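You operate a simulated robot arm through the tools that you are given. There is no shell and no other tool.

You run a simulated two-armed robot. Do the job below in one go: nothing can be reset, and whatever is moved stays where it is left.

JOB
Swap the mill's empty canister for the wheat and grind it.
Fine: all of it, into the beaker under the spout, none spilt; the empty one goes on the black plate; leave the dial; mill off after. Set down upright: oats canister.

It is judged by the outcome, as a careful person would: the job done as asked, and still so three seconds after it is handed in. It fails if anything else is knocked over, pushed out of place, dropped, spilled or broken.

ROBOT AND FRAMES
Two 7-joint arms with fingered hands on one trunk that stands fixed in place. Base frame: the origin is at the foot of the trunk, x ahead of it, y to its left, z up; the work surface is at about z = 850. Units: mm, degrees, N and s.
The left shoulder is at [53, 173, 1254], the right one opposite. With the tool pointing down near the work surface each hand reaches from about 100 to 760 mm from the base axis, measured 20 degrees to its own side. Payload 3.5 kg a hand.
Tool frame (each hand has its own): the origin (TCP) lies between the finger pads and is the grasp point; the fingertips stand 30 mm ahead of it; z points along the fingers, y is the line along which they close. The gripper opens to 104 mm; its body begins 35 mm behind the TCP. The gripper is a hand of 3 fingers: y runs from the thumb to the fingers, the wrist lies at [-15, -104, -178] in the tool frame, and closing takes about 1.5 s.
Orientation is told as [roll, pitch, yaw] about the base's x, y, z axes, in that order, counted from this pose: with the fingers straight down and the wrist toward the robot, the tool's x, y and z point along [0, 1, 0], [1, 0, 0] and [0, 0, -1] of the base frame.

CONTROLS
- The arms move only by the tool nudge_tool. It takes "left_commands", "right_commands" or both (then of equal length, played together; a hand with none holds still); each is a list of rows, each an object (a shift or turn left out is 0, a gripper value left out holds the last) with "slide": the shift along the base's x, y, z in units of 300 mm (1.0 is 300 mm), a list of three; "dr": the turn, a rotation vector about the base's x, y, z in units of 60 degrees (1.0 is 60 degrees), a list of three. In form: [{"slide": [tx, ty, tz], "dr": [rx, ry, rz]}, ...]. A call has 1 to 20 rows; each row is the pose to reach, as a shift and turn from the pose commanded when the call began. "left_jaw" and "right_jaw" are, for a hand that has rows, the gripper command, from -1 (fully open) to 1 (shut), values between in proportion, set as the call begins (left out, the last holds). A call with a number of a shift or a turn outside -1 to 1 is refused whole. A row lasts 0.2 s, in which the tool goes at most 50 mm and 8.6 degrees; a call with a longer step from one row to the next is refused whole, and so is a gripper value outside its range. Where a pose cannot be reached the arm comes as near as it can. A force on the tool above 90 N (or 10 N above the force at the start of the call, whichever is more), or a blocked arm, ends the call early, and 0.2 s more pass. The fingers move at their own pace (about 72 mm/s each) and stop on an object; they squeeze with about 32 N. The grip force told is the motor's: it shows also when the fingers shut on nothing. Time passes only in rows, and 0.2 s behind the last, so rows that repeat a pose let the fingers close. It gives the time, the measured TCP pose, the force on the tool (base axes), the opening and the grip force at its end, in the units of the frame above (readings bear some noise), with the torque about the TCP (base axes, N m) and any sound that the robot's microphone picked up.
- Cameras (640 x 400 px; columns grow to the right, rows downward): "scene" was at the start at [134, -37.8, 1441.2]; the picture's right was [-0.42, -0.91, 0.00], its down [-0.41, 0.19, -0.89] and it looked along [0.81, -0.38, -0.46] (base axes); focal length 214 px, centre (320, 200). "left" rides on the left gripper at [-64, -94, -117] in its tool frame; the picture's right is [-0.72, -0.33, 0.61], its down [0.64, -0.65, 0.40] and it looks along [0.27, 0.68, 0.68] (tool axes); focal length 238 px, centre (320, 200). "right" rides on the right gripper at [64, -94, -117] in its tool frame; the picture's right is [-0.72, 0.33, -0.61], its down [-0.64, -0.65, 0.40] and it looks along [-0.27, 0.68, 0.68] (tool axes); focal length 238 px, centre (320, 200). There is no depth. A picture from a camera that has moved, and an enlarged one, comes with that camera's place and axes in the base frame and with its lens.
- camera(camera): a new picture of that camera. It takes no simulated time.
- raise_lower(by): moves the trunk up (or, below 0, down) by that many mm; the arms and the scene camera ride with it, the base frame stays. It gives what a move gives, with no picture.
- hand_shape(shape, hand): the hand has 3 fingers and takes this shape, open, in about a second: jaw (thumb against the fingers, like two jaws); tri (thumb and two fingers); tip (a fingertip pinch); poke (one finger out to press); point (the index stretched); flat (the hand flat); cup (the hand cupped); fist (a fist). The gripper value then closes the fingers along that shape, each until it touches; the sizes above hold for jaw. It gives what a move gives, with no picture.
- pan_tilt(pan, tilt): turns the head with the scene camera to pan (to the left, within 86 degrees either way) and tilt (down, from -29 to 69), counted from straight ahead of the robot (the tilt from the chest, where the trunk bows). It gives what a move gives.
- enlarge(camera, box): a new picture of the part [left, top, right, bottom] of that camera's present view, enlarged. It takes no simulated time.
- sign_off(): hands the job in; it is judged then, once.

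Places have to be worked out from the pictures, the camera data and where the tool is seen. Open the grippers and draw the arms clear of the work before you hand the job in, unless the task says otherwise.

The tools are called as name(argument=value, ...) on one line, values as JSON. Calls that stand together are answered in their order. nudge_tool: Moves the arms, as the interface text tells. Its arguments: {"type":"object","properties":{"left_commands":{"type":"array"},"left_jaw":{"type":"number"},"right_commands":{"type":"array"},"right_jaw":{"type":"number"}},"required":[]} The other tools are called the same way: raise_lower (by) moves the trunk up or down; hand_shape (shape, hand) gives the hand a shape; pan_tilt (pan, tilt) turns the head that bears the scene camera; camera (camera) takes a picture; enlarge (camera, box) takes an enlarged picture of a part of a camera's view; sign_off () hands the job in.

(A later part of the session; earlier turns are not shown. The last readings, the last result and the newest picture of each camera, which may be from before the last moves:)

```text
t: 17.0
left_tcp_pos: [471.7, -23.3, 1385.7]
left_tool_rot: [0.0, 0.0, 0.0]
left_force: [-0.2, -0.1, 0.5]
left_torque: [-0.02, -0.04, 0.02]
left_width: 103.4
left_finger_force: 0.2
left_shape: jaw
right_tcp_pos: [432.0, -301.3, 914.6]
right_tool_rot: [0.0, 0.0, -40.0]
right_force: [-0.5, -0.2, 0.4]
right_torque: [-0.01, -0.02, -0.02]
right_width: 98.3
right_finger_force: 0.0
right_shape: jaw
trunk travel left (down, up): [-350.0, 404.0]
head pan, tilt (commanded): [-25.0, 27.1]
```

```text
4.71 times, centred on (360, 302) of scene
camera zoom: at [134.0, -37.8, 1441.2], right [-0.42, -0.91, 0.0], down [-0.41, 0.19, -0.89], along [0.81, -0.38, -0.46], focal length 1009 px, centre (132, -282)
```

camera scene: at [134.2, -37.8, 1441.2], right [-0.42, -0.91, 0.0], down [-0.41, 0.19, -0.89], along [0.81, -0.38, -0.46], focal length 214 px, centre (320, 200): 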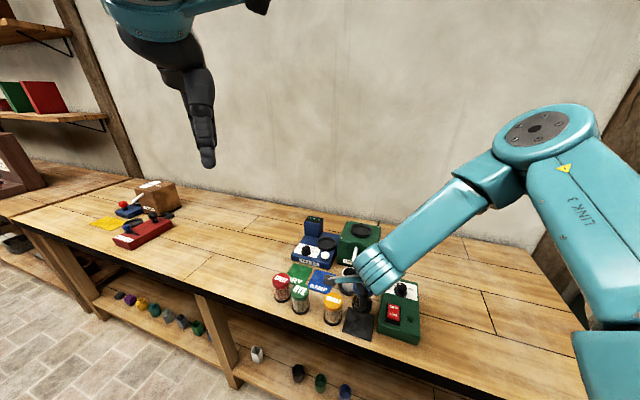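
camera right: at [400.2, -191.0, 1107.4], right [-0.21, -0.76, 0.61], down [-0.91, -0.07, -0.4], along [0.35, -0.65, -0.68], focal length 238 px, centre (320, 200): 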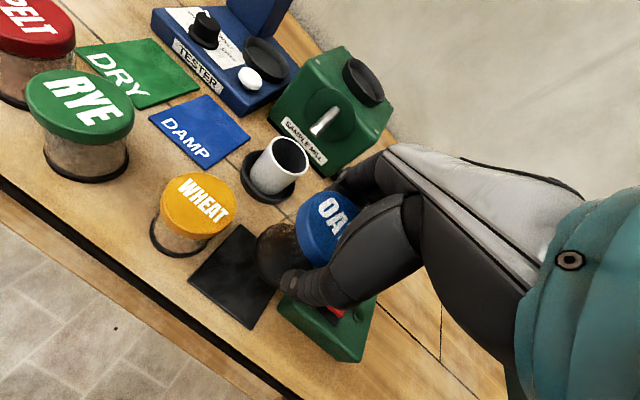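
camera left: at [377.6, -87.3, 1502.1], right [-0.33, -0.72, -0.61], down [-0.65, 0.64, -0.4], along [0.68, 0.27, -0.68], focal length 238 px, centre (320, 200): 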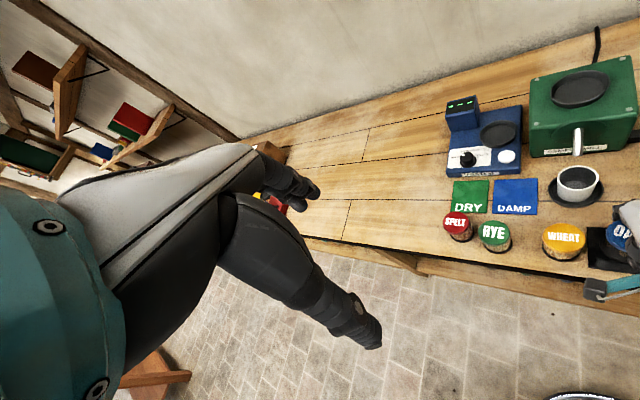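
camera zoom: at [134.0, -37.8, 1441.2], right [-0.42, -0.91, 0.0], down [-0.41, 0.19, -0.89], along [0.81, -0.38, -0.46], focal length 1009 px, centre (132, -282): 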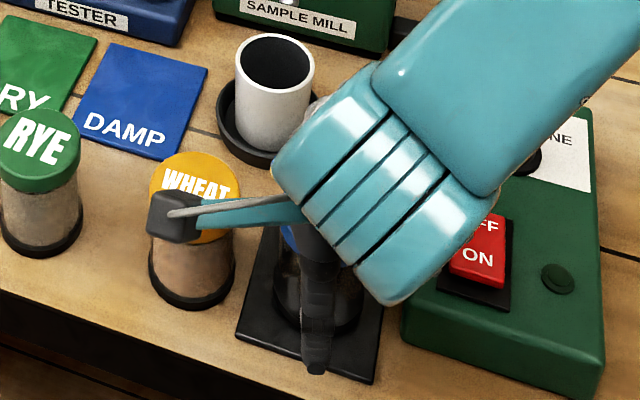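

The oats canister stands upright on the plate and the fingers are clear of it. I rise straight up and look.

nudge_tool(right_commands=[{"slide": [0, 0, 0.05]}, {"slide": [0, 0, 0.13]}, {"slide": [0, 0, 0.23]}, {"slide": [0, 0, 0.33]}, {"slide": [0, 0, 0.43]}, {"slide": [0, 0, 0.43]}])

camera(camera="right")

enlarge(camera="scene", box=[280, 230, 440, 345])

enlarge(camera="left", box=[520, 140, 640, 280])

```text
t: 18.4
left_tcp_pos: [472.6, -23.2, 1385.6]
left_tool_rot: [-0.1, 0.0, 0.0]
left_force: [-0.8, 0.5, 0.4]
left_torque: [-0.02, -0.02, 0.01]
left_width: 103.7
left_finger_force: 0.0
left_shape: jaw
right_tcp_pos: [431.2, -300.2, 1042.4]
right_tool_rot: [0.0, 0.1, -40.0]
right_force: [0.1, 0.2, 0.0]
right_torque: [0.01, 0.02, 0.03]
right_width: 98.3
right_finger_force: 0.0
right_shape: jaw
trunk travel left (down, up): [-350.0, 404.0]
head pan, tilt (commanded): [-25.0, 27.1]
```

```text
taken
camera right: at [400.3, -190.8, 1161.3], right [-0.21, -0.76, 0.61], down [-0.91, -0.07, -0.4], along [0.35, -0.65, -0.68], focal length 238 px, centre (320, 200)
```

right: 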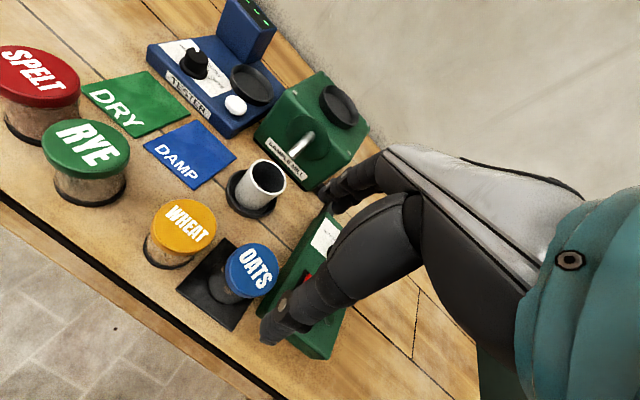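

```text
3.48 times, centred on (360, 288) of scene
camera zoom: at [134.4, -38.0, 1441.1], right [-0.42, -0.91, 0.0], down [-0.41, 0.19, -0.89], along [0.81, -0.38, -0.46], focal length 746 px, centre (181, -104)
```

zoom: 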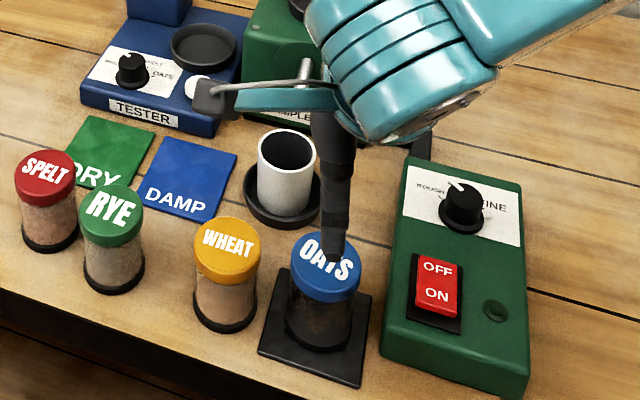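

```text
2.86 times, centred on (580, 210) of left
camera zoom: at [377.9, -87.4, 1501.9], right [-0.33, -0.72, -0.61], down [-0.65, 0.64, -0.4], along [0.68, 0.27, -0.68], focal length 681 px, centre (-423, 171)
```

zoom: 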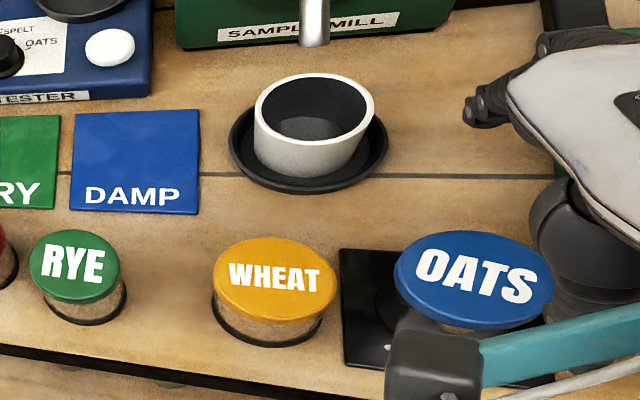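

Oats stands upright on the plate. I zoom the hand camera on wheat and oats to fix the wheat's place relative to the known oats position.

enlarge(camera="right", box=[130, 180, 290, 340])

enlarge(camera="scene", box=[312, 275, 382, 335])

```text
2.50 times, centred on (210, 260) of right
camera zoom: at [400.3, -190.8, 1161.3], right [-0.21, -0.76, 0.61], down [-0.91, -0.07, -0.4], along [0.35, -0.65, -0.68], focal length 596 px, centre (595, 50)
```

zoom: 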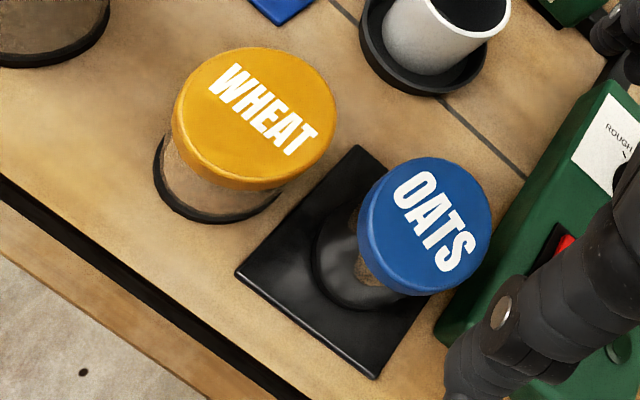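

```text
6.67 times, centred on (347, 305) of scene
camera zoom: at [134.4, -38.0, 1441.1], right [-0.42, -0.91, 0.0], down [-0.41, 0.19, -0.89], along [0.81, -0.38, -0.46], focal length 1430 px, centre (140, -500)
```

zoom: 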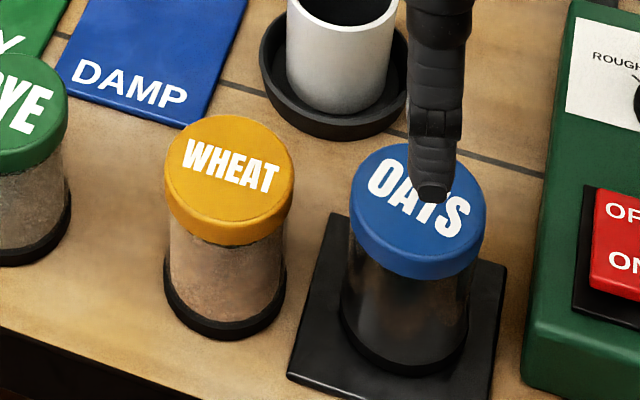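

Relative to the oats canister, wheat lies at about [482, -241] (lid top z≈926). I move above it with the hand opened to about 84 mm and lower to just above the lid, then check.

nudge_tool(right_commands=[{"slide": [0.04, 0.05, 0]}, {"slide": [0.1, 0.12, 0]}, {"slide": [0.164, 0.197, 0]}, {"slide": [0.164, 0.197, -0.06]}, {"slide": [0.164, 0.197, -0.14]}, {"slide": [0.164, 0.197, -0.22]}, {"slide": [0.164, 0.197, -0.22]}], right_jaw=-0.65)

enlarge(camera="right", box=[170, 150, 370, 350])

enlarge(camera="scene", box=[300, 250, 390, 335])

enlarge(camera="left", box=[500, 150, 640, 280])

```text
t: 20.0
left_tcp_pos: [471.6, -23.2, 1385.9]
left_tool_rot: [-0.1, 0.0, 0.0]
left_force: [0.0, -0.9, -0.5]
left_torque: [-0.03, -0.01, 0.03]
left_width: 103.1
left_finger_force: 0.1
left_shape: jaw
right_tcp_pos: [479.6, -240.7, 980.4]
right_tool_rot: [0.1, 0.0, -39.9]
right_force: [-0.8, 0.5, -0.1]
right_torque: [0.0, -0.01, -0.03]
right_width: 86.0
right_finger_force: 0.1
right_shape: jaw
trunk travel left (down, up): [-350.0, 404.0]
head pan, tilt (commanded): [-25.0, 27.1]
```

```text
2.00 times, centred on (270, 250) of right
camera zoom: at [449.2, -132.1, 1097.0], right [-0.21, -0.76, 0.61], down [-0.91, -0.07, -0.4], along [0.35, -0.65, -0.68], focal length 477 px, centre (420, 100)
```

zoom: 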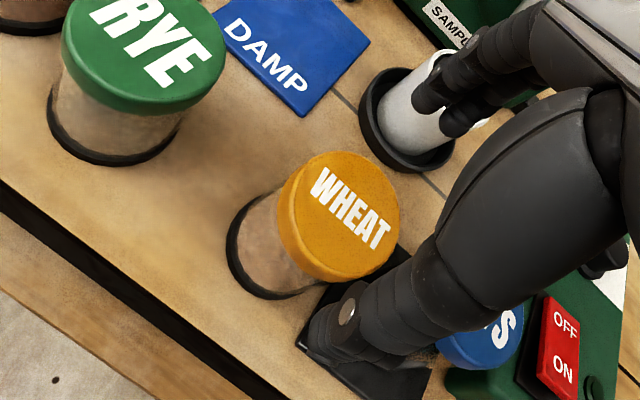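

```text
4.71 times, centred on (345, 292) of scene
camera zoom: at [133.9, -37.5, 1441.2], right [-0.42, -0.91, 0.0], down [-0.41, 0.19, -0.89], along [0.81, -0.38, -0.46], focal length 1009 px, centre (202, -235)
```

zoom: 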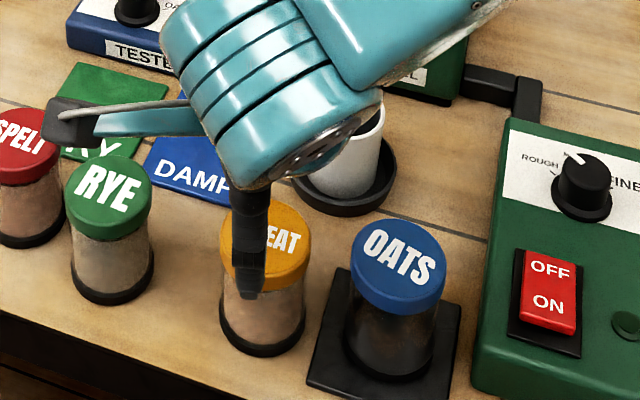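

```text
3.08 times, centred on (570, 215) of left
camera zoom: at [377.3, -86.9, 1502.2], right [-0.33, -0.72, -0.61], down [-0.65, 0.64, -0.4], along [0.68, 0.27, -0.68], focal length 733 px, centre (-449, 154)
```

zoom: 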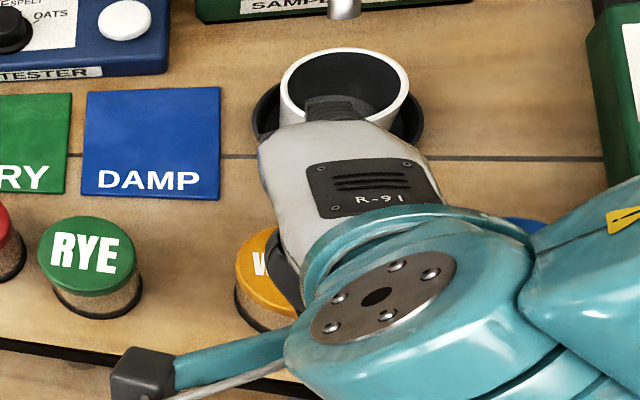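

The wheat lid is centred under the hand (within ~2 mm). I descend to TCP z≈911.

nudge_tool(right_commands=[{"slide": [0.002, 0.002, -0.05]}, {"slide": [0.002, 0.002, -0.1]}, {"slide": [0.002, 0.002, -0.15]}, {"slide": [0.002, 0.002, -0.19]}, {"slide": [0.002, 0.002, -0.219]}, {"slide": [0.002, 0.002, -0.219]}, {"slide": [0.002, 0.002, -0.219]}])

enlarge(camera="right", box=[170, 150, 370, 350])

enlarge(camera="scene", box=[300, 250, 390, 335])

```text
t: 21.6
left_tcp_pos: [472.0, -24.2, 1385.5]
left_tool_rot: [0.0, 0.0, -0.1]
left_force: [0.7, 0.7, -0.2]
left_torque: [-0.02, 0.04, 0.0]
left_width: 103.6
left_finger_force: 0.1
left_shape: jaw
right_tcp_pos: [472.2, -264.6, 938.0]
right_tool_rot: [0.0, 0.0, -39.9]
right_force: [0.3, 0.1, -0.8]
right_torque: [0.01, 0.01, 0.01]
right_width: 85.9
right_finger_force: 0.1
right_shape: jaw
right hand out of reach, approached as far as the arm can: row 2, 3, 4, 5, 6, 7
trunk travel left (down, up): [-350.0, 404.0]
head pan, tilt (commanded): [-25.0, 27.1]
```

```text
2.00 times, centred on (270, 250) of right
camera zoom: at [441.5, -155.6, 1054.8], right [-0.21, -0.76, 0.61], down [-0.91, -0.07, -0.4], along [0.35, -0.64, -0.68], focal length 477 px, centre (420, 100)
```

zoom: 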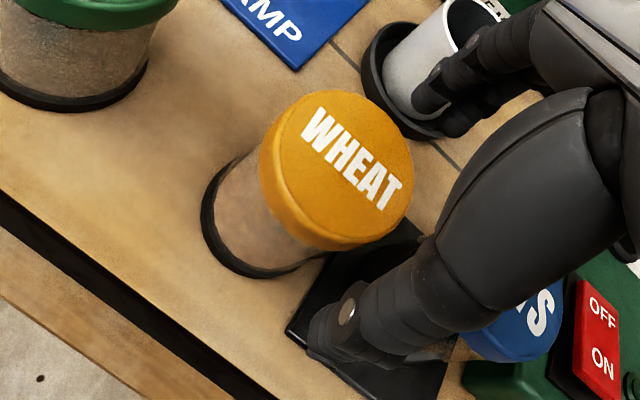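

```text
4.71 times, centred on (345, 292) of scene
camera zoom: at [134.1, -37.9, 1441.2], right [-0.42, -0.91, 0.0], down [-0.41, 0.19, -0.89], along [0.81, -0.38, -0.46], focal length 1009 px, centre (202, -235)
```

zoom: 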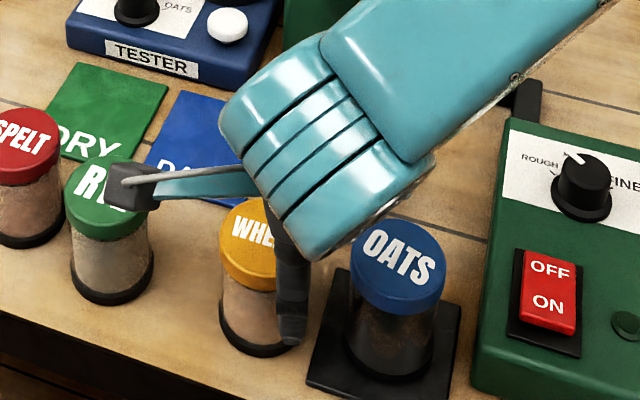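

The arm could not reach that pose (it drifted to [472, -265, 938] without touching anything; forces are nil). I go straight up, turn the hand to yaw -20°, and will then lower the trunk to give it better reach.

nudge_tool(right_commands=[{"slide": [0, 0, 0.16]}, {"slide": [0, 0, 0.3], "dr": [0, 0, 0.0]}, {"slide": [0, 0, 0.42], "dr": [0, 0, 0.08]}, {"slide": [0, 0, 0.52], "dr": [0, 0, 0.18]}, {"slide": [0, 0, 0.6], "dr": [0, 0, 0.28]}, {"slide": [0, 0, 0.6], "dr": [0, 0, 0.333]}, {"slide": [0, 0, 0.6], "dr": [0, 0, 0.333]}])

enlarge(camera="scene", box=[280, 230, 440, 345])

camera(camera="right")

```text
t: 23.2
left_tcp_pos: [472.5, -22.9, 1385.5]
left_tool_rot: [-0.1, 0.0, 0.0]
left_force: [-0.2, -0.4, -0.3]
left_torque: [0.01, -0.02, -0.02]
left_width: 103.6
left_finger_force: 0.0
left_shape: jaw
right_tcp_pos: [471.5, -263.6, 1118.3]
right_tool_rot: [-0.1, -0.1, -19.9]
right_force: [-0.6, 0.7, -0.7]
right_torque: [-0.05, -0.02, 0.0]
right_width: 86.2
right_finger_force: 0.0
right_shape: jaw
trunk travel left (down, up): [-350.0, 404.0]
head pan, tilt (commanded): [-25.0, 27.1]
```

```text
3.48 times, centred on (360, 288) of scene
camera zoom: at [133.8, -37.7, 1441.2], right [-0.42, -0.91, 0.0], down [-0.41, 0.19, -0.89], along [0.81, -0.38, -0.46], focal length 746 px, centre (181, -104)
```

zoom: 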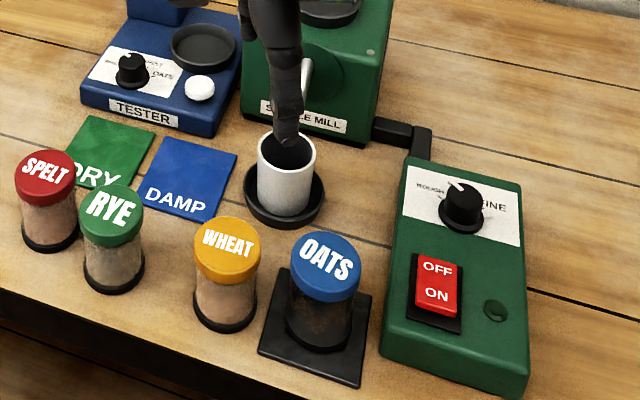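

```text
taken
camera right: at [405.1, -170.9, 1236.1], right [0.06, -0.79, 0.61], down [-0.83, -0.38, -0.4], along [0.55, -0.49, -0.68], focal length 238 px, centre (320, 200)
```

right: 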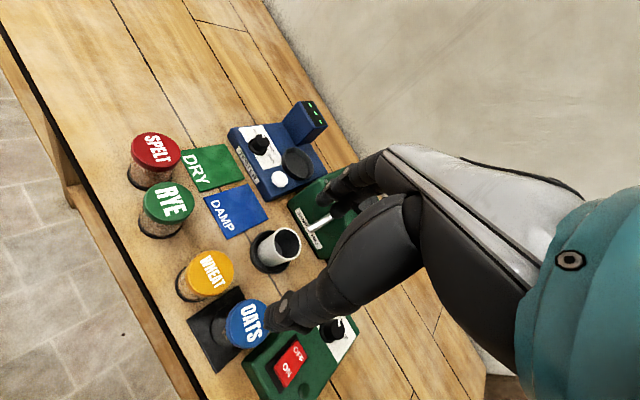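

Everything is undisturbed; the hand is now at [471, -264, 1118], yaw -20°. I lower the trunk by 80 mm for better reach near the table.

raise_lower(by=-80)

camera(camera="scene")

```text
t: 24.4
left_tcp_pos: [471.3, -23.3, 1307.3]
left_tool_rot: [0.0, -0.1, 0.0]
left_force: [0.1, -0.3, -0.5]
left_torque: [0.02, -0.01, 0.01]
left_width: 103.6
left_finger_force: 0.0
left_shape: jaw
right_tcp_pos: [471.5, -262.3, 1038.4]
right_tool_rot: [0.0, 0.0, -20.0]
right_force: [-0.5, 0.5, 0.5]
right_torque: [0.04, 0.02, -0.01]
right_width: 86.2
right_finger_force: 0.0
right_shape: jaw
trunk travel left (down, up): [-270.0, 484.0]
head pan, tilt (commanded): [-25.0, 27.1]
```

```text
taken
camera scene: at [161.9, -37.7, 1360.1], right [-0.42, -0.91, 0.0], down [-0.41, 0.19, -0.89], along [0.81, -0.38, -0.46], focal length 214 px, centre (320, 200)
```

scene: 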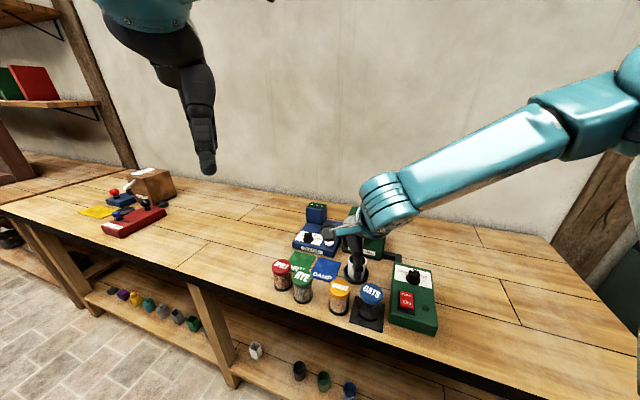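

Trunk lowered; hand at [471, -262, 1038]. I centre over wheat [482, -240] and come down to just above the lid.

nudge_tool(right_commands=[{"slide": [0.018, 0.04, 0]}, {"slide": [0.035, 0.074, -0.04]}, {"slide": [0.035, 0.074, -0.1]}, {"slide": [0.035, 0.074, -0.17]}, {"slide": [0.035, 0.074, -0.17]}, {"slide": [0.035, 0.074, -0.17]}])

enlarge(camera="right", box=[170, 150, 370, 350])

enlarge(camera="scene", box=[300, 250, 400, 340])

```text
t: 25.8
left_tcp_pos: [472.2, -23.3, 1305.4]
left_tool_rot: [-0.1, 0.0, 0.0]
left_force: [-0.5, -0.4, -0.5]
left_torque: [0.01, 0.02, 0.01]
left_width: 103.6
left_finger_force: 0.3
left_shape: jaw
right_tcp_pos: [482.8, -239.9, 985.6]
right_tool_rot: [-0.1, 0.0, -20.0]
right_force: [0.1, 0.1, 0.1]
right_torque: [0.02, 0.04, 0.03]
right_width: 86.0
right_finger_force: 0.2
right_shape: jaw
trunk travel left (down, up): [-270.0, 484.0]
head pan, tilt (commanded): [-25.0, 27.1]
```

```text
2.00 times, centred on (270, 250) of right
camera zoom: at [416.6, -147.4, 1103.5], right [0.06, -0.79, 0.61], down [-0.83, -0.38, -0.4], along [0.55, -0.49, -0.68], focal length 477 px, centre (420, 100)
```

zoom: 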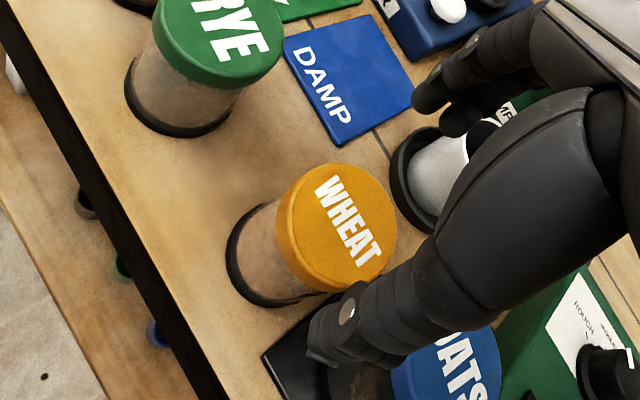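

```text
4.44 times, centred on (350, 295) of scene
camera zoom: at [162.9, -37.8, 1359.9], right [-0.42, -0.91, 0.0], down [-0.41, 0.19, -0.89], along [0.81, -0.38, -0.46], focal length 953 px, centre (187, -222)
```

zoom: 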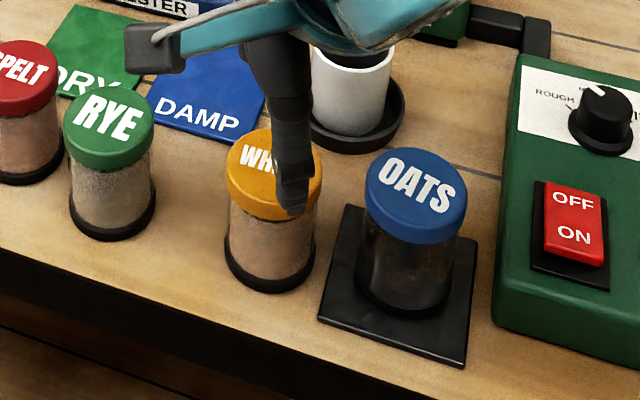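

Wheat's lid measures at [482, -240.6], right under the hand. I descend in two stages, watching for reach limits.

nudge_tool(right_commands=[{"slide": [0, 0, -0.05]}, {"slide": [0, 0, -0.1]}, {"slide": [0, 0, -0.14]}, {"slide": [0, 0, -0.14]}])

enlarge(camera="right", box=[170, 150, 370, 350])

```text
t: 26.8
left_tcp_pos: [471.7, -23.0, 1306.0]
left_tool_rot: [0.0, -0.1, 0.0]
left_force: [0.3, -0.6, 0.1]
left_torque: [-0.02, 0.0, 0.0]
left_width: 103.6
left_finger_force: 0.0
left_shape: jaw
right_tcp_pos: [481.9, -239.9, 944.1]
right_tool_rot: [0.1, 0.0, -20.0]
right_force: [-0.6, 0.8, -0.7]
right_torque: [-0.01, 0.0, 0.0]
right_width: 85.9
right_finger_force: 0.0
right_shape: jaw
trunk travel left (down, up): [-270.0, 484.0]
head pan, tilt (commanded): [-25.0, 27.1]
```

```text
2.00 times, centred on (270, 250) of right
camera zoom: at [415.7, -148.3, 1062.1], right [0.06, -0.79, 0.61], down [-0.83, -0.38, -0.4], along [0.55, -0.49, -0.68], focal length 477 px, centre (420, 100)
```

zoom: 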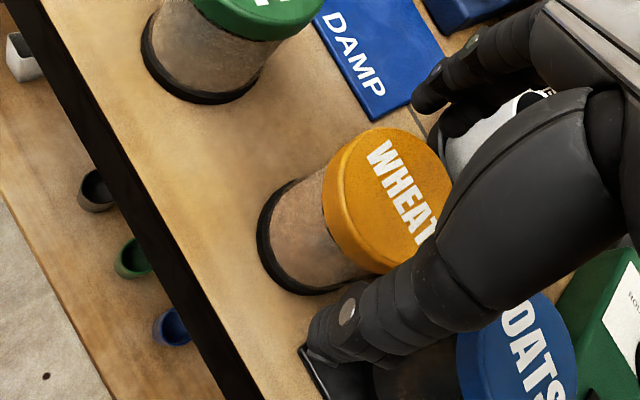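

Still reachable and clear of the neighbours. I finish the descent to TCP z≈911.

nudge_tool(right_commands=[{"slide": [0, 0, -0.04]}, {"slide": [0, 0, -0.08]}, {"slide": [0, 0, -0.109]}, {"slide": [0, 0, -0.109]}])

enlarge(camera="right", box=[170, 150, 370, 350])

enlarge(camera="scene", box=[300, 250, 400, 340])

```text
t: 27.8
left_tcp_pos: [473.1, -23.3, 1306.7]
left_tool_rot: [0.0, 0.0, 0.0]
left_force: [-0.1, 0.1, -0.7]
left_torque: [0.02, -0.03, -0.02]
left_width: 103.7
left_finger_force: 0.2
left_shape: jaw
right_tcp_pos: [481.2, -240.9, 912.0]
right_tool_rot: [0.0, 0.0, -20.0]
right_force: [0.8, 0.1, -0.6]
right_torque: [-0.01, 0.01, 0.01]
right_width: 85.9
right_finger_force: 0.0
right_shape: jaw
trunk travel left (down, up): [-270.0, 484.0]
head pan, tilt (commanded): [-25.0, 27.1]
```

```text
2.00 times, centred on (270, 250) of right
camera zoom: at [415.1, -148.7, 1029.5], right [0.06, -0.79, 0.61], down [-0.83, -0.38, -0.4], along [0.55, -0.49, -0.68], focal length 477 px, centre (420, 100)
```

zoom: 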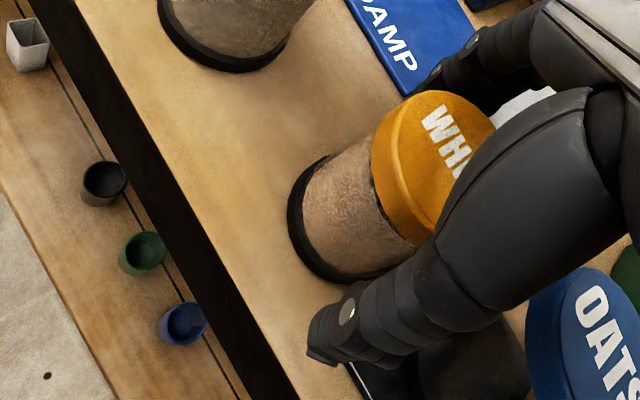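

```text
4.44 times, centred on (350, 295) of scene
camera zoom: at [162.6, -37.7, 1359.9], right [-0.42, -0.91, 0.0], down [-0.41, 0.19, -0.89], along [0.81, -0.38, -0.46], focal length 953 px, centre (187, -222)
```

zoom: 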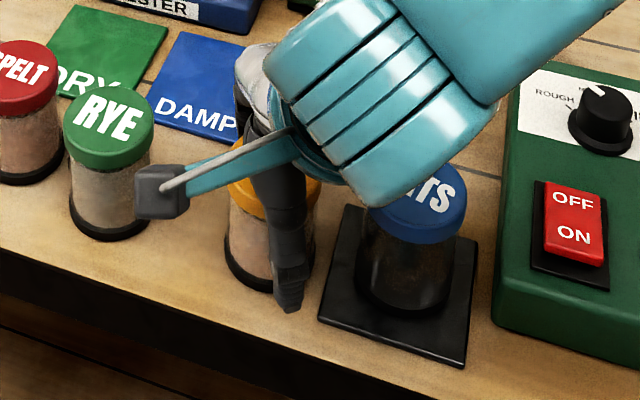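

Hand at [481, -241, 912] around the wheat lid, nothing touched. I close the hand.

nudge_tool(right_commands=[{"slide": [0, 0, 0]}, {"slide": [0, 0, 0]}, {"slide": [0, 0, 0]}, {"slide": [0, 0, 0]}, {"slide": [0, 0, 0]}, {"slide": [0, 0, 0]}, {"slide": [0, 0, 0]}, {"slide": [0, 0, 0]}], right_jaw=1)

enlarge(camera="right", box=[170, 150, 370, 350])

enlarge(camera="scene", box=[300, 250, 400, 340])

```text
t: 29.6
left_tcp_pos: [472.6, -24.1, 1306.1]
left_tool_rot: [-0.1, -0.2, 0.0]
left_force: [-1.1, 0.4, 0.1]
left_torque: [0.01, 0.01, -0.01]
left_width: 103.7
left_finger_force: 0.0
left_shape: jaw
right_tcp_pos: [481.8, -241.5, 912.1]
right_tool_rot: [0.0, -0.1, -20.0]
right_force: [-0.4, 0.1, -0.2]
right_torque: [0.01, 0.0, -0.01]
right_width: 45.6
right_finger_force: 32.1
right_shape: jaw
trunk travel left (down, up): [-270.0, 484.0]
head pan, tilt (commanded): [-25.0, 27.1]
```

```text
2.00 times, centred on (270, 250) of right
camera zoom: at [415.2, -148.8, 1029.4], right [0.06, -0.79, 0.61], down [-0.83, -0.38, -0.4], along [0.55, -0.49, -0.68], focal length 477 px, centre (420, 100)
```

zoom: 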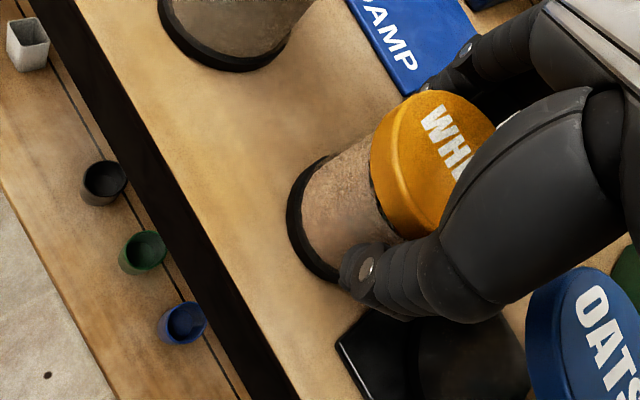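

```text
4.44 times, centred on (350, 295) of scene
camera zoom: at [162.8, -37.9, 1359.9], right [-0.42, -0.91, 0.0], down [-0.41, 0.19, -0.89], along [0.81, -0.38, -0.46], focal length 953 px, centre (187, -222)
```

zoom: 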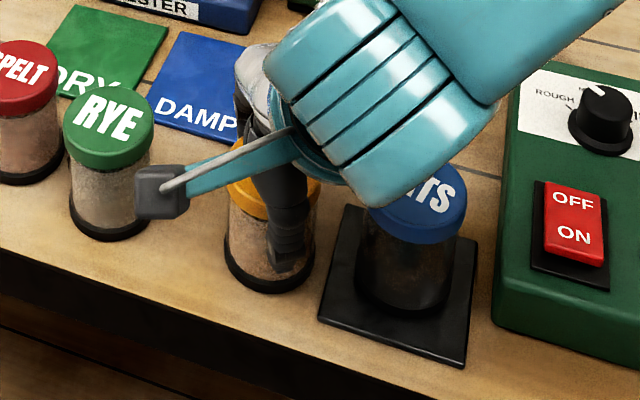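

Wheat is gripped (45.6 mm, 32 N). I lift it straight up by 200 mm.

nudge_tool(right_commands=[{"slide": [0, 0, 0.015]}, {"slide": [0, 0, 0.04]}, {"slide": [0, 0, 0.08]}, {"slide": [0, 0, 0.14]}, {"slide": [0, 0, 0.21]}, {"slide": [0, 0, 0.28]}, {"slide": [0, 0, 0.36]}, {"slide": [0, 0, 0.44]}, {"slide": [0, 0, 0.52]}, {"slide": [0, 0, 0.59]}, {"slide": [0, 0, 0.64]}, {"slide": [0, 0, 0.667]}, {"slide": [0, 0, 0.667]}])

camera(camera="scene")

camera(camera="right")

```text
t: 32.4
left_tcp_pos: [472.5, -23.6, 1305.0]
left_tool_rot: [-0.1, 0.0, 0.0]
left_force: [-0.2, 0.2, 0.4]
left_torque: [0.0, 0.0, 0.0]
left_width: 103.4
left_finger_force: 0.1
left_shape: jaw
right_tcp_pos: [483.4, -241.8, 1111.3]
right_tool_rot: [0.0, 0.0, -20.0]
right_force: [-0.4, -0.4, -3.0]
right_torque: [-0.01, 0.03, 0.0]
right_width: 45.4
right_finger_force: 32.2
right_shape: jaw
trunk travel left (down, up): [-270.0, 484.0]
head pan, tilt (commanded): [-25.0, 27.1]
```

```text
taken
camera scene: at [162.9, -37.9, 1359.8], right [-0.42, -0.91, 0.0], down [-0.41, 0.19, -0.89], along [0.81, -0.38, -0.46], focal length 214 px, centre (320, 200)
```

scene: 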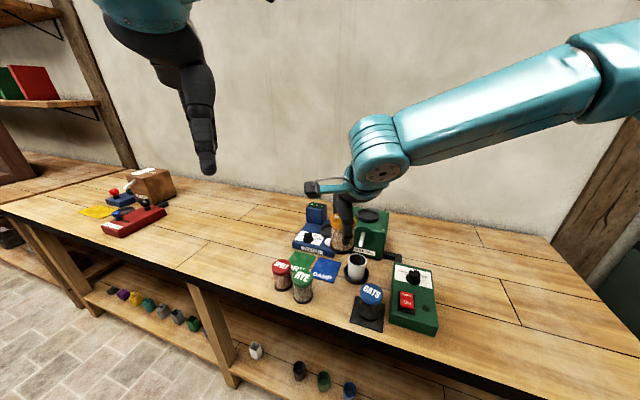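

```text
taken
camera right: at [416.8, -149.4, 1228.8], right [0.06, -0.79, 0.61], down [-0.83, -0.38, -0.4], along [0.55, -0.49, -0.68], focal length 238 px, centre (320, 200)
```

right: 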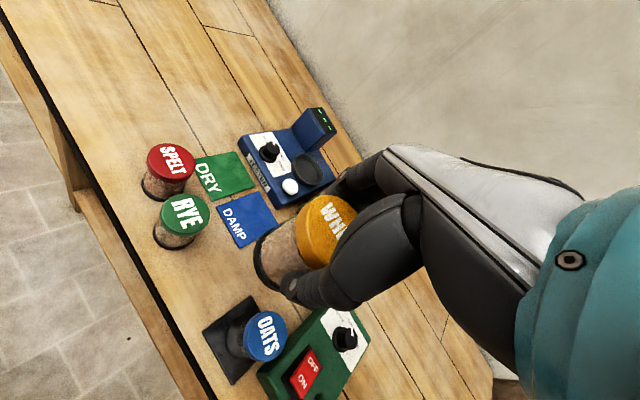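

The wheat (about 3 N) is up at z 1111. I carry it level over to the mill at [662, -452].

nudge_tool(right_commands=[{"slide": [0.03, -0.035, 0], "dr": [0, 0, 0]}, {"slide": [0.09, -0.105, 0], "dr": [0, 0, -0.01]}, {"slide": [0.16, -0.187, 0], "dr": [0, 0, -0.02]}, {"slide": [0.23, -0.269, 0], "dr": [0, 0, -0.03]}, {"slide": [0.3, -0.351, 0], "dr": [0, 0, -0.04]}, {"slide": [0.37, -0.433, 0], "dr": [0, 0, -0.05]}, {"slide": [0.44, -0.515, 0], "dr": [0, 0, -0.06]}, {"slide": [0.51, -0.597, 0], "dr": [0, 0, -0.067]}, {"slide": [0.565, -0.663, 0], "dr": [0, 0, -0.067]}, {"slide": [0.599, -0.703, 0], "dr": [0, 0, -0.067]}, {"slide": [0.599, -0.703, 0], "dr": [0, 0, -0.067]}, {"slide": [0.599, -0.703, 0], "dr": [0, 0, -0.067]}])

enlarge(camera="scene", box=[330, 155, 420, 265])

camera(camera="right")

enlarge(camera="left", box=[500, 0, 640, 160])

```text
t: 35.0
left_tcp_pos: [472.2, -23.9, 1305.9]
left_tool_rot: [-0.1, 0.1, -0.1]
left_force: [0.3, 0.0, 0.5]
left_torque: [0.02, -0.01, -0.02]
left_width: 103.4
left_finger_force: 0.0
left_shape: jaw
right_tcp_pos: [662.6, -452.5, 1111.2]
right_tool_rot: [0.0, 0.0, -24.1]
right_force: [-0.1, -0.6, -2.5]
right_torque: [0.02, 0.01, 0.01]
right_width: 45.6
right_finger_force: 31.8
right_shape: jaw
trunk travel left (down, up): [-270.0, 484.0]
head pan, tilt (commanded): [-25.0, 27.1]
```

```text
3.64 times, centred on (375, 210) of scene
camera zoom: at [163.0, -38.0, 1359.8], right [-0.42, -0.91, 0.0], down [-0.41, 0.19, -0.89], along [0.81, -0.38, -0.46], focal length 780 px, centre (120, 164)
```

zoom: 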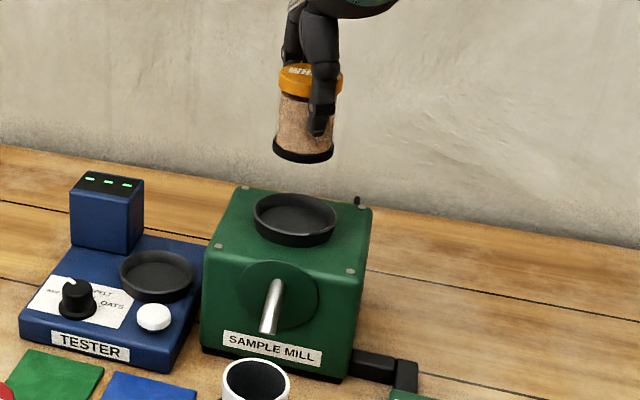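

```text
taken
camera right: at [602.9, -355.8, 1228.7], right [0.01, -0.79, 0.61], down [-0.86, -0.32, -0.4], along [0.51, -0.52, -0.68], focal length 238 px, centre (320, 200)
```

right: 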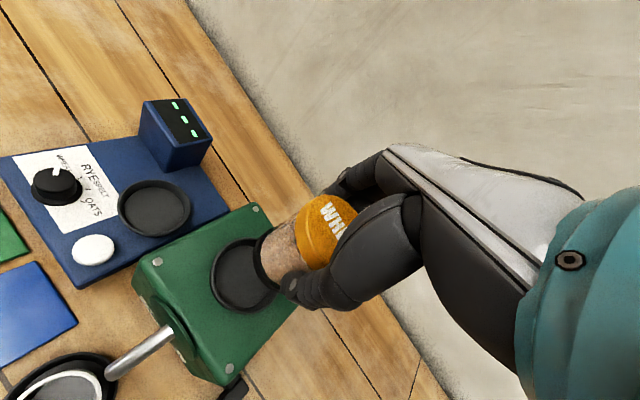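

```text
2.50 times, centred on (570, 80) of left
camera zoom: at [377.8, -87.5, 1422.0], right [-0.33, -0.72, -0.61], down [-0.65, 0.64, -0.4], along [0.68, 0.27, -0.68], focal length 596 px, centre (-305, 500)
```

zoom: 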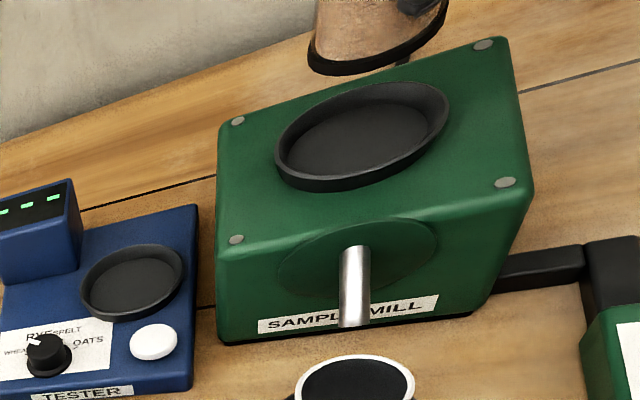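

The wheat canister hangs above the mill socket. I zoom the hand camera to check centring before lowering.

enlarge(camera="right", box=[190, 180, 350, 340])

enlarge(camera="scene", box=[345, 165, 395, 235])

```text
2.50 times, centred on (270, 260) of right
camera zoom: at [602.9, -355.8, 1228.7], right [0.01, -0.79, 0.61], down [-0.86, -0.32, -0.4], along [0.51, -0.52, -0.68], focal length 596 px, centre (445, 50)
```

zoom: 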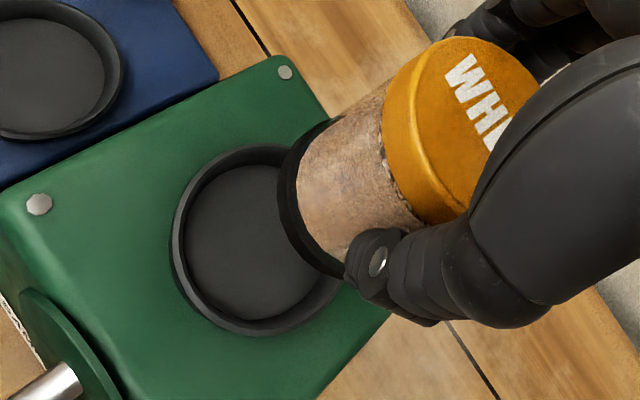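

```text
5.71 times, centred on (370, 200) of scene
camera zoom: at [163.0, -38.0, 1359.8], right [-0.42, -0.91, 0.0], down [-0.41, 0.19, -0.89], along [0.81, -0.38, -0.46], focal length 1226 px, centre (34, 200)
```

zoom: 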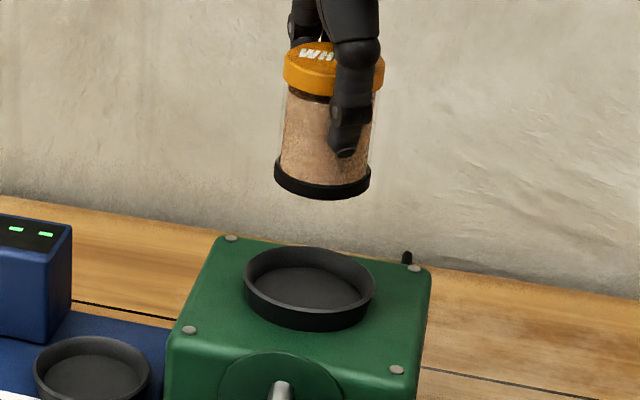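

Ring centre measures about [661, -451], within 2 mm of the canister axis. I lower to TCP z≈1045, base just above the rim, and check.

nudge_tool(right_commands=[{"slide": [-0.003, 0.003, -0.04]}, {"slide": [-0.003, 0.003, -0.09]}, {"slide": [-0.003, 0.003, -0.14]}, {"slide": [-0.003, 0.003, -0.19]}, {"slide": [-0.003, 0.003, -0.217]}, {"slide": [-0.003, 0.003, -0.217]}, {"slide": [-0.003, 0.003, -0.217]}])

enlarge(camera="right", box=[190, 180, 350, 340])

enlarge(camera="scene", box=[345, 165, 395, 235])

enlarge(camera="left", box=[540, 0, 640, 120])

```text
t: 36.6
left_tcp_pos: [472.9, -23.2, 1306.7]
left_tool_rot: [0.0, 0.0, 0.1]
left_force: [0.1, -0.6, -0.3]
left_torque: [-0.02, -0.03, 0.01]
left_width: 103.5
left_finger_force: 0.0
left_shape: jaw
right_tcp_pos: [660.7, -451.5, 1046.6]
right_tool_rot: [0.0, 0.0, -24.1]
right_force: [-0.6, -0.3, -2.8]
right_torque: [0.01, -0.01, 0.03]
right_width: 45.2
right_finger_force: 32.1
right_shape: jaw
trunk travel left (down, up): [-270.0, 484.0]
head pan, tilt (commanded): [-25.0, 27.1]
```

```text
2.50 times, centred on (270, 260) of right
camera zoom: at [600.6, -353.6, 1164.9], right [0.01, -0.79, 0.61], down [-0.86, -0.32, -0.4], along [0.51, -0.52, -0.68], focal length 596 px, centre (445, 50)
```

zoom: 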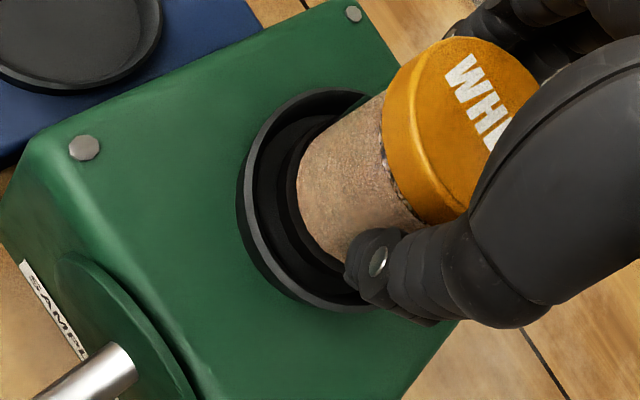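

```text
5.71 times, centred on (370, 200) of scene
camera zoom: at [162.9, -38.0, 1359.8], right [-0.42, -0.91, 0.0], down [-0.41, 0.19, -0.89], along [0.81, -0.38, -0.46], focal length 1226 px, centre (34, 200)
```

zoom: 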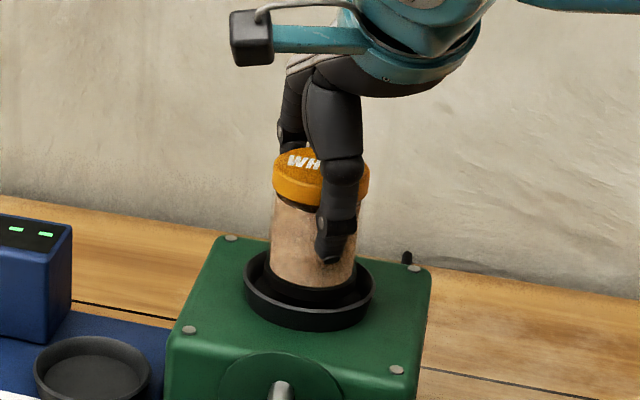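

```text
3.33 times, centred on (590, 60) of left
camera zoom: at [377.7, -87.4, 1422.0], right [-0.33, -0.72, -0.61], down [-0.65, 0.64, -0.4], along [0.68, 0.27, -0.68], focal length 794 px, centre (-580, 667)
```

zoom: 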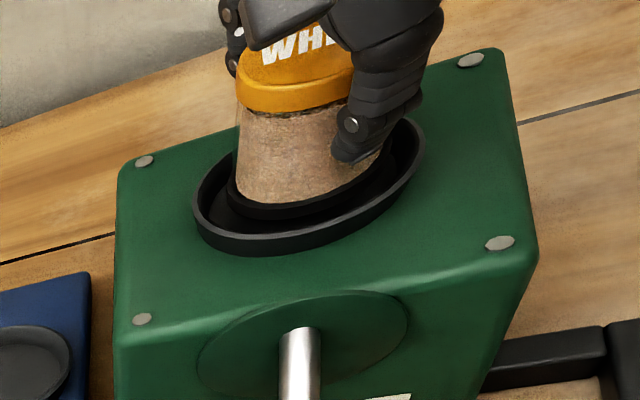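

The canister is centred over the ring. I lower another 9 mm slowly.

nudge_tool(right_commands=[{"slide": [0, 0, -0.01]}, {"slide": [0, 0, -0.02]}, {"slide": [0, 0, -0.03]}, {"slide": [0, 0, -0.03]}])

```text
t: 37.6
left_tcp_pos: [471.7, -23.7, 1305.2]
left_tool_rot: [0.1, 0.0, -0.1]
left_force: [0.0, 0.4, 0.2]
left_torque: [0.0, -0.01, 0.01]
left_width: 103.8
left_finger_force: 0.0
left_shape: jaw
right_tcp_pos: [660.3, -450.5, 1038.5]
right_tool_rot: [0.0, -0.1, -24.0]
right_force: [-0.6, 0.2, -2.0]
right_torque: [-0.02, 0.01, 0.0]
right_width: 45.5
right_finger_force: 32.6
right_shape: jaw
trunk travel left (down, up): [-270.0, 484.0]
head pan, tilt (commanded): [-25.0, 27.1]
```

No contact yet (weight still carried). I lower 3 mm more in small steps.

nudge_tool(right_commands=[{"slide": [0, 0, -0.004]}, {"slide": [0, 0, -0.009]}, {"slide": [0, 0, -0.009]}])

enlarge(camera="right", box=[190, 180, 350, 340])

enlarge(camera="scene", box=[345, 165, 395, 235])

```text
t: 38.4
left_tcp_pos: [472.3, -23.5, 1306.3]
left_tool_rot: [0.0, 0.0, -0.1]
left_force: [-0.8, -0.5, 0.0]
left_torque: [0.04, 0.02, 0.04]
left_width: 103.5
left_finger_force: 0.1
left_shape: jaw
right_tcp_pos: [661.1, -449.7, 1036.3]
right_tool_rot: [0.0, 0.0, -24.1]
right_force: [-0.7, -0.1, 0.8]
right_torque: [0.01, 0.02, 0.0]
right_width: 45.3
right_finger_force: 31.5
right_shape: jaw
trunk travel left (down, up): [-270.0, 484.0]
head pan, tilt (commanded): [-25.0, 27.1]
```

```text
2.50 times, centred on (270, 260) of right
camera zoom: at [601.2, -353.9, 1153.2], right [0.0, -0.79, 0.61], down [-0.86, -0.32, -0.4], along [0.52, -0.52, -0.68], focal length 596 px, centre (445, 50)
```

zoom: 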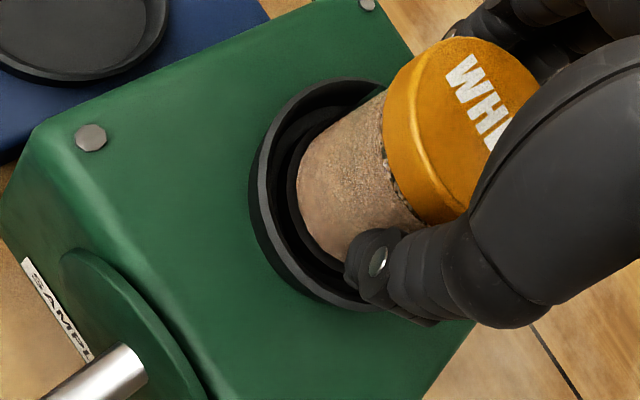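

```text
5.71 times, centred on (370, 200) of scene
camera zoom: at [162.5, -37.7, 1359.9], right [-0.42, -0.91, 0.0], down [-0.41, 0.19, -0.89], along [0.81, -0.38, -0.46], focal length 1226 px, centre (34, 200)
```

zoom: 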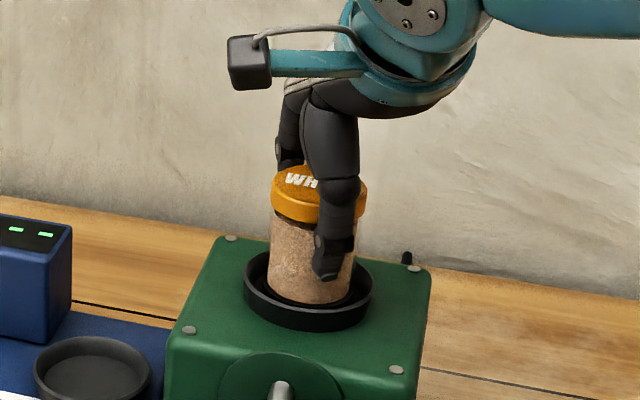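

Force has gone from -2.5 to +0.8 N: it is touching. I press 1.5 mm more to confirm it is seated.

nudge_tool(right_commands=[{"slide": [0, 0, -0.003]}, {"slide": [0, 0, -0.005]}, {"slide": [0, 0, -0.005]}])

```text
t: 39.2
left_tcp_pos: [472.2, -22.6, 1306.4]
left_tool_rot: [0.0, 0.0, 0.0]
left_force: [0.5, 0.3, 0.6]
left_torque: [0.01, 0.02, 0.03]
left_width: 103.6
left_finger_force: 0.2
left_shape: jaw
right_tcp_pos: [660.6, -450.2, 1035.5]
right_tool_rot: [-0.1, -0.1, -24.0]
right_force: [0.5, -0.5, 6.3]
right_torque: [-0.02, -0.04, 0.01]
right_width: 45.3
right_finger_force: 32.6
right_shape: jaw
trunk travel left (down, up): [-270.0, 484.0]
head pan, tilt (commanded): [-25.0, 27.1]
```

Seated firmly (6 N at z 1035.5, as expected from the oats seat height). I ease up 1 mm and open the hand.

nudge_tool(right_commands=[{"slide": [0, 0, 0.004]}, {"slide": [0, 0, 0.004]}])

nudge_tool(right_commands=[{"slide": [0, 0, 0]}, {"slide": [0, 0, 0]}, {"slide": [0, 0, 0]}, {"slide": [0, 0, 0]}, {"slide": [0, 0, 0]}, {"slide": [0, 0, 0]}, {"slide": [0, 0, 0]}], right_jaw=-0.95)

enlarge(camera="right", box=[190, 180, 350, 340])

enlarge(camera="scene", box=[345, 165, 395, 235])

```text
t: 39.8
left_tcp_pos: [471.8, -22.7, 1307.2]
left_tool_rot: [0.0, 0.0, 0.0]
left_force: [-0.6, 0.8, -0.2]
left_torque: [-0.03, 0.07, -0.03]
left_width: 103.7
left_finger_force: 0.1
left_shape: jaw
right_tcp_pos: [660.6, -450.9, 1035.6]
right_tool_rot: [0.0, 0.0, -24.1]
right_force: [0.0, 0.7, 5.0]
right_torque: [-0.07, -0.04, 0.0]
right_width: 45.6
right_finger_force: 32.0
right_shape: jaw
trunk travel left (down, up): [-270.0, 484.0]
head pan, tilt (commanded): [-25.0, 27.1]
```

```text
t: 41.4
left_tcp_pos: [472.6, -24.3, 1305.4]
left_tool_rot: [0.1, 0.1, -0.1]
left_force: [0.7, 0.6, 0.2]
left_torque: [0.0, -0.01, 0.02]
left_width: 103.5
left_finger_force: 0.1
left_shape: jaw
right_tcp_pos: [662.2, -450.2, 1034.8]
right_tool_rot: [0.0, 0.1, -24.0]
right_force: [0.1, -0.6, 0.5]
right_torque: [0.01, 0.0, 0.01]
right_width: 101.0
right_finger_force: 0.1
right_shape: jaw
trunk travel left (down, up): [-270.0, 484.0]
head pan, tilt (commanded): [-25.0, 27.1]
```

```text
2.50 times, centred on (270, 260) of right
camera zoom: at [601.5, -354.2, 1152.6], right [0.01, -0.79, 0.61], down [-0.86, -0.32, -0.4], along [0.51, -0.52, -0.68], focal length 596 px, centre (445, 50)
```

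zoom: 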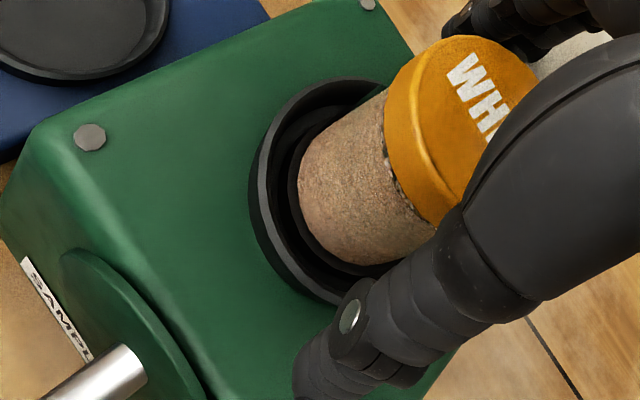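

```text
5.71 times, centred on (370, 200) of scene
camera zoom: at [162.7, -37.8, 1359.9], right [-0.42, -0.91, 0.0], down [-0.41, 0.19, -0.89], along [0.81, -0.38, -0.46], focal length 1226 px, centre (34, 200)
```

zoom: 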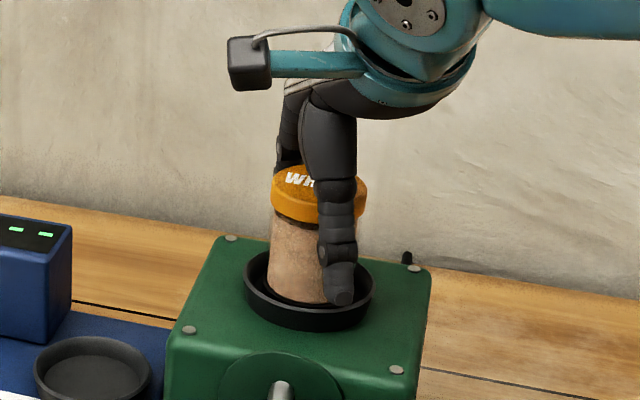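

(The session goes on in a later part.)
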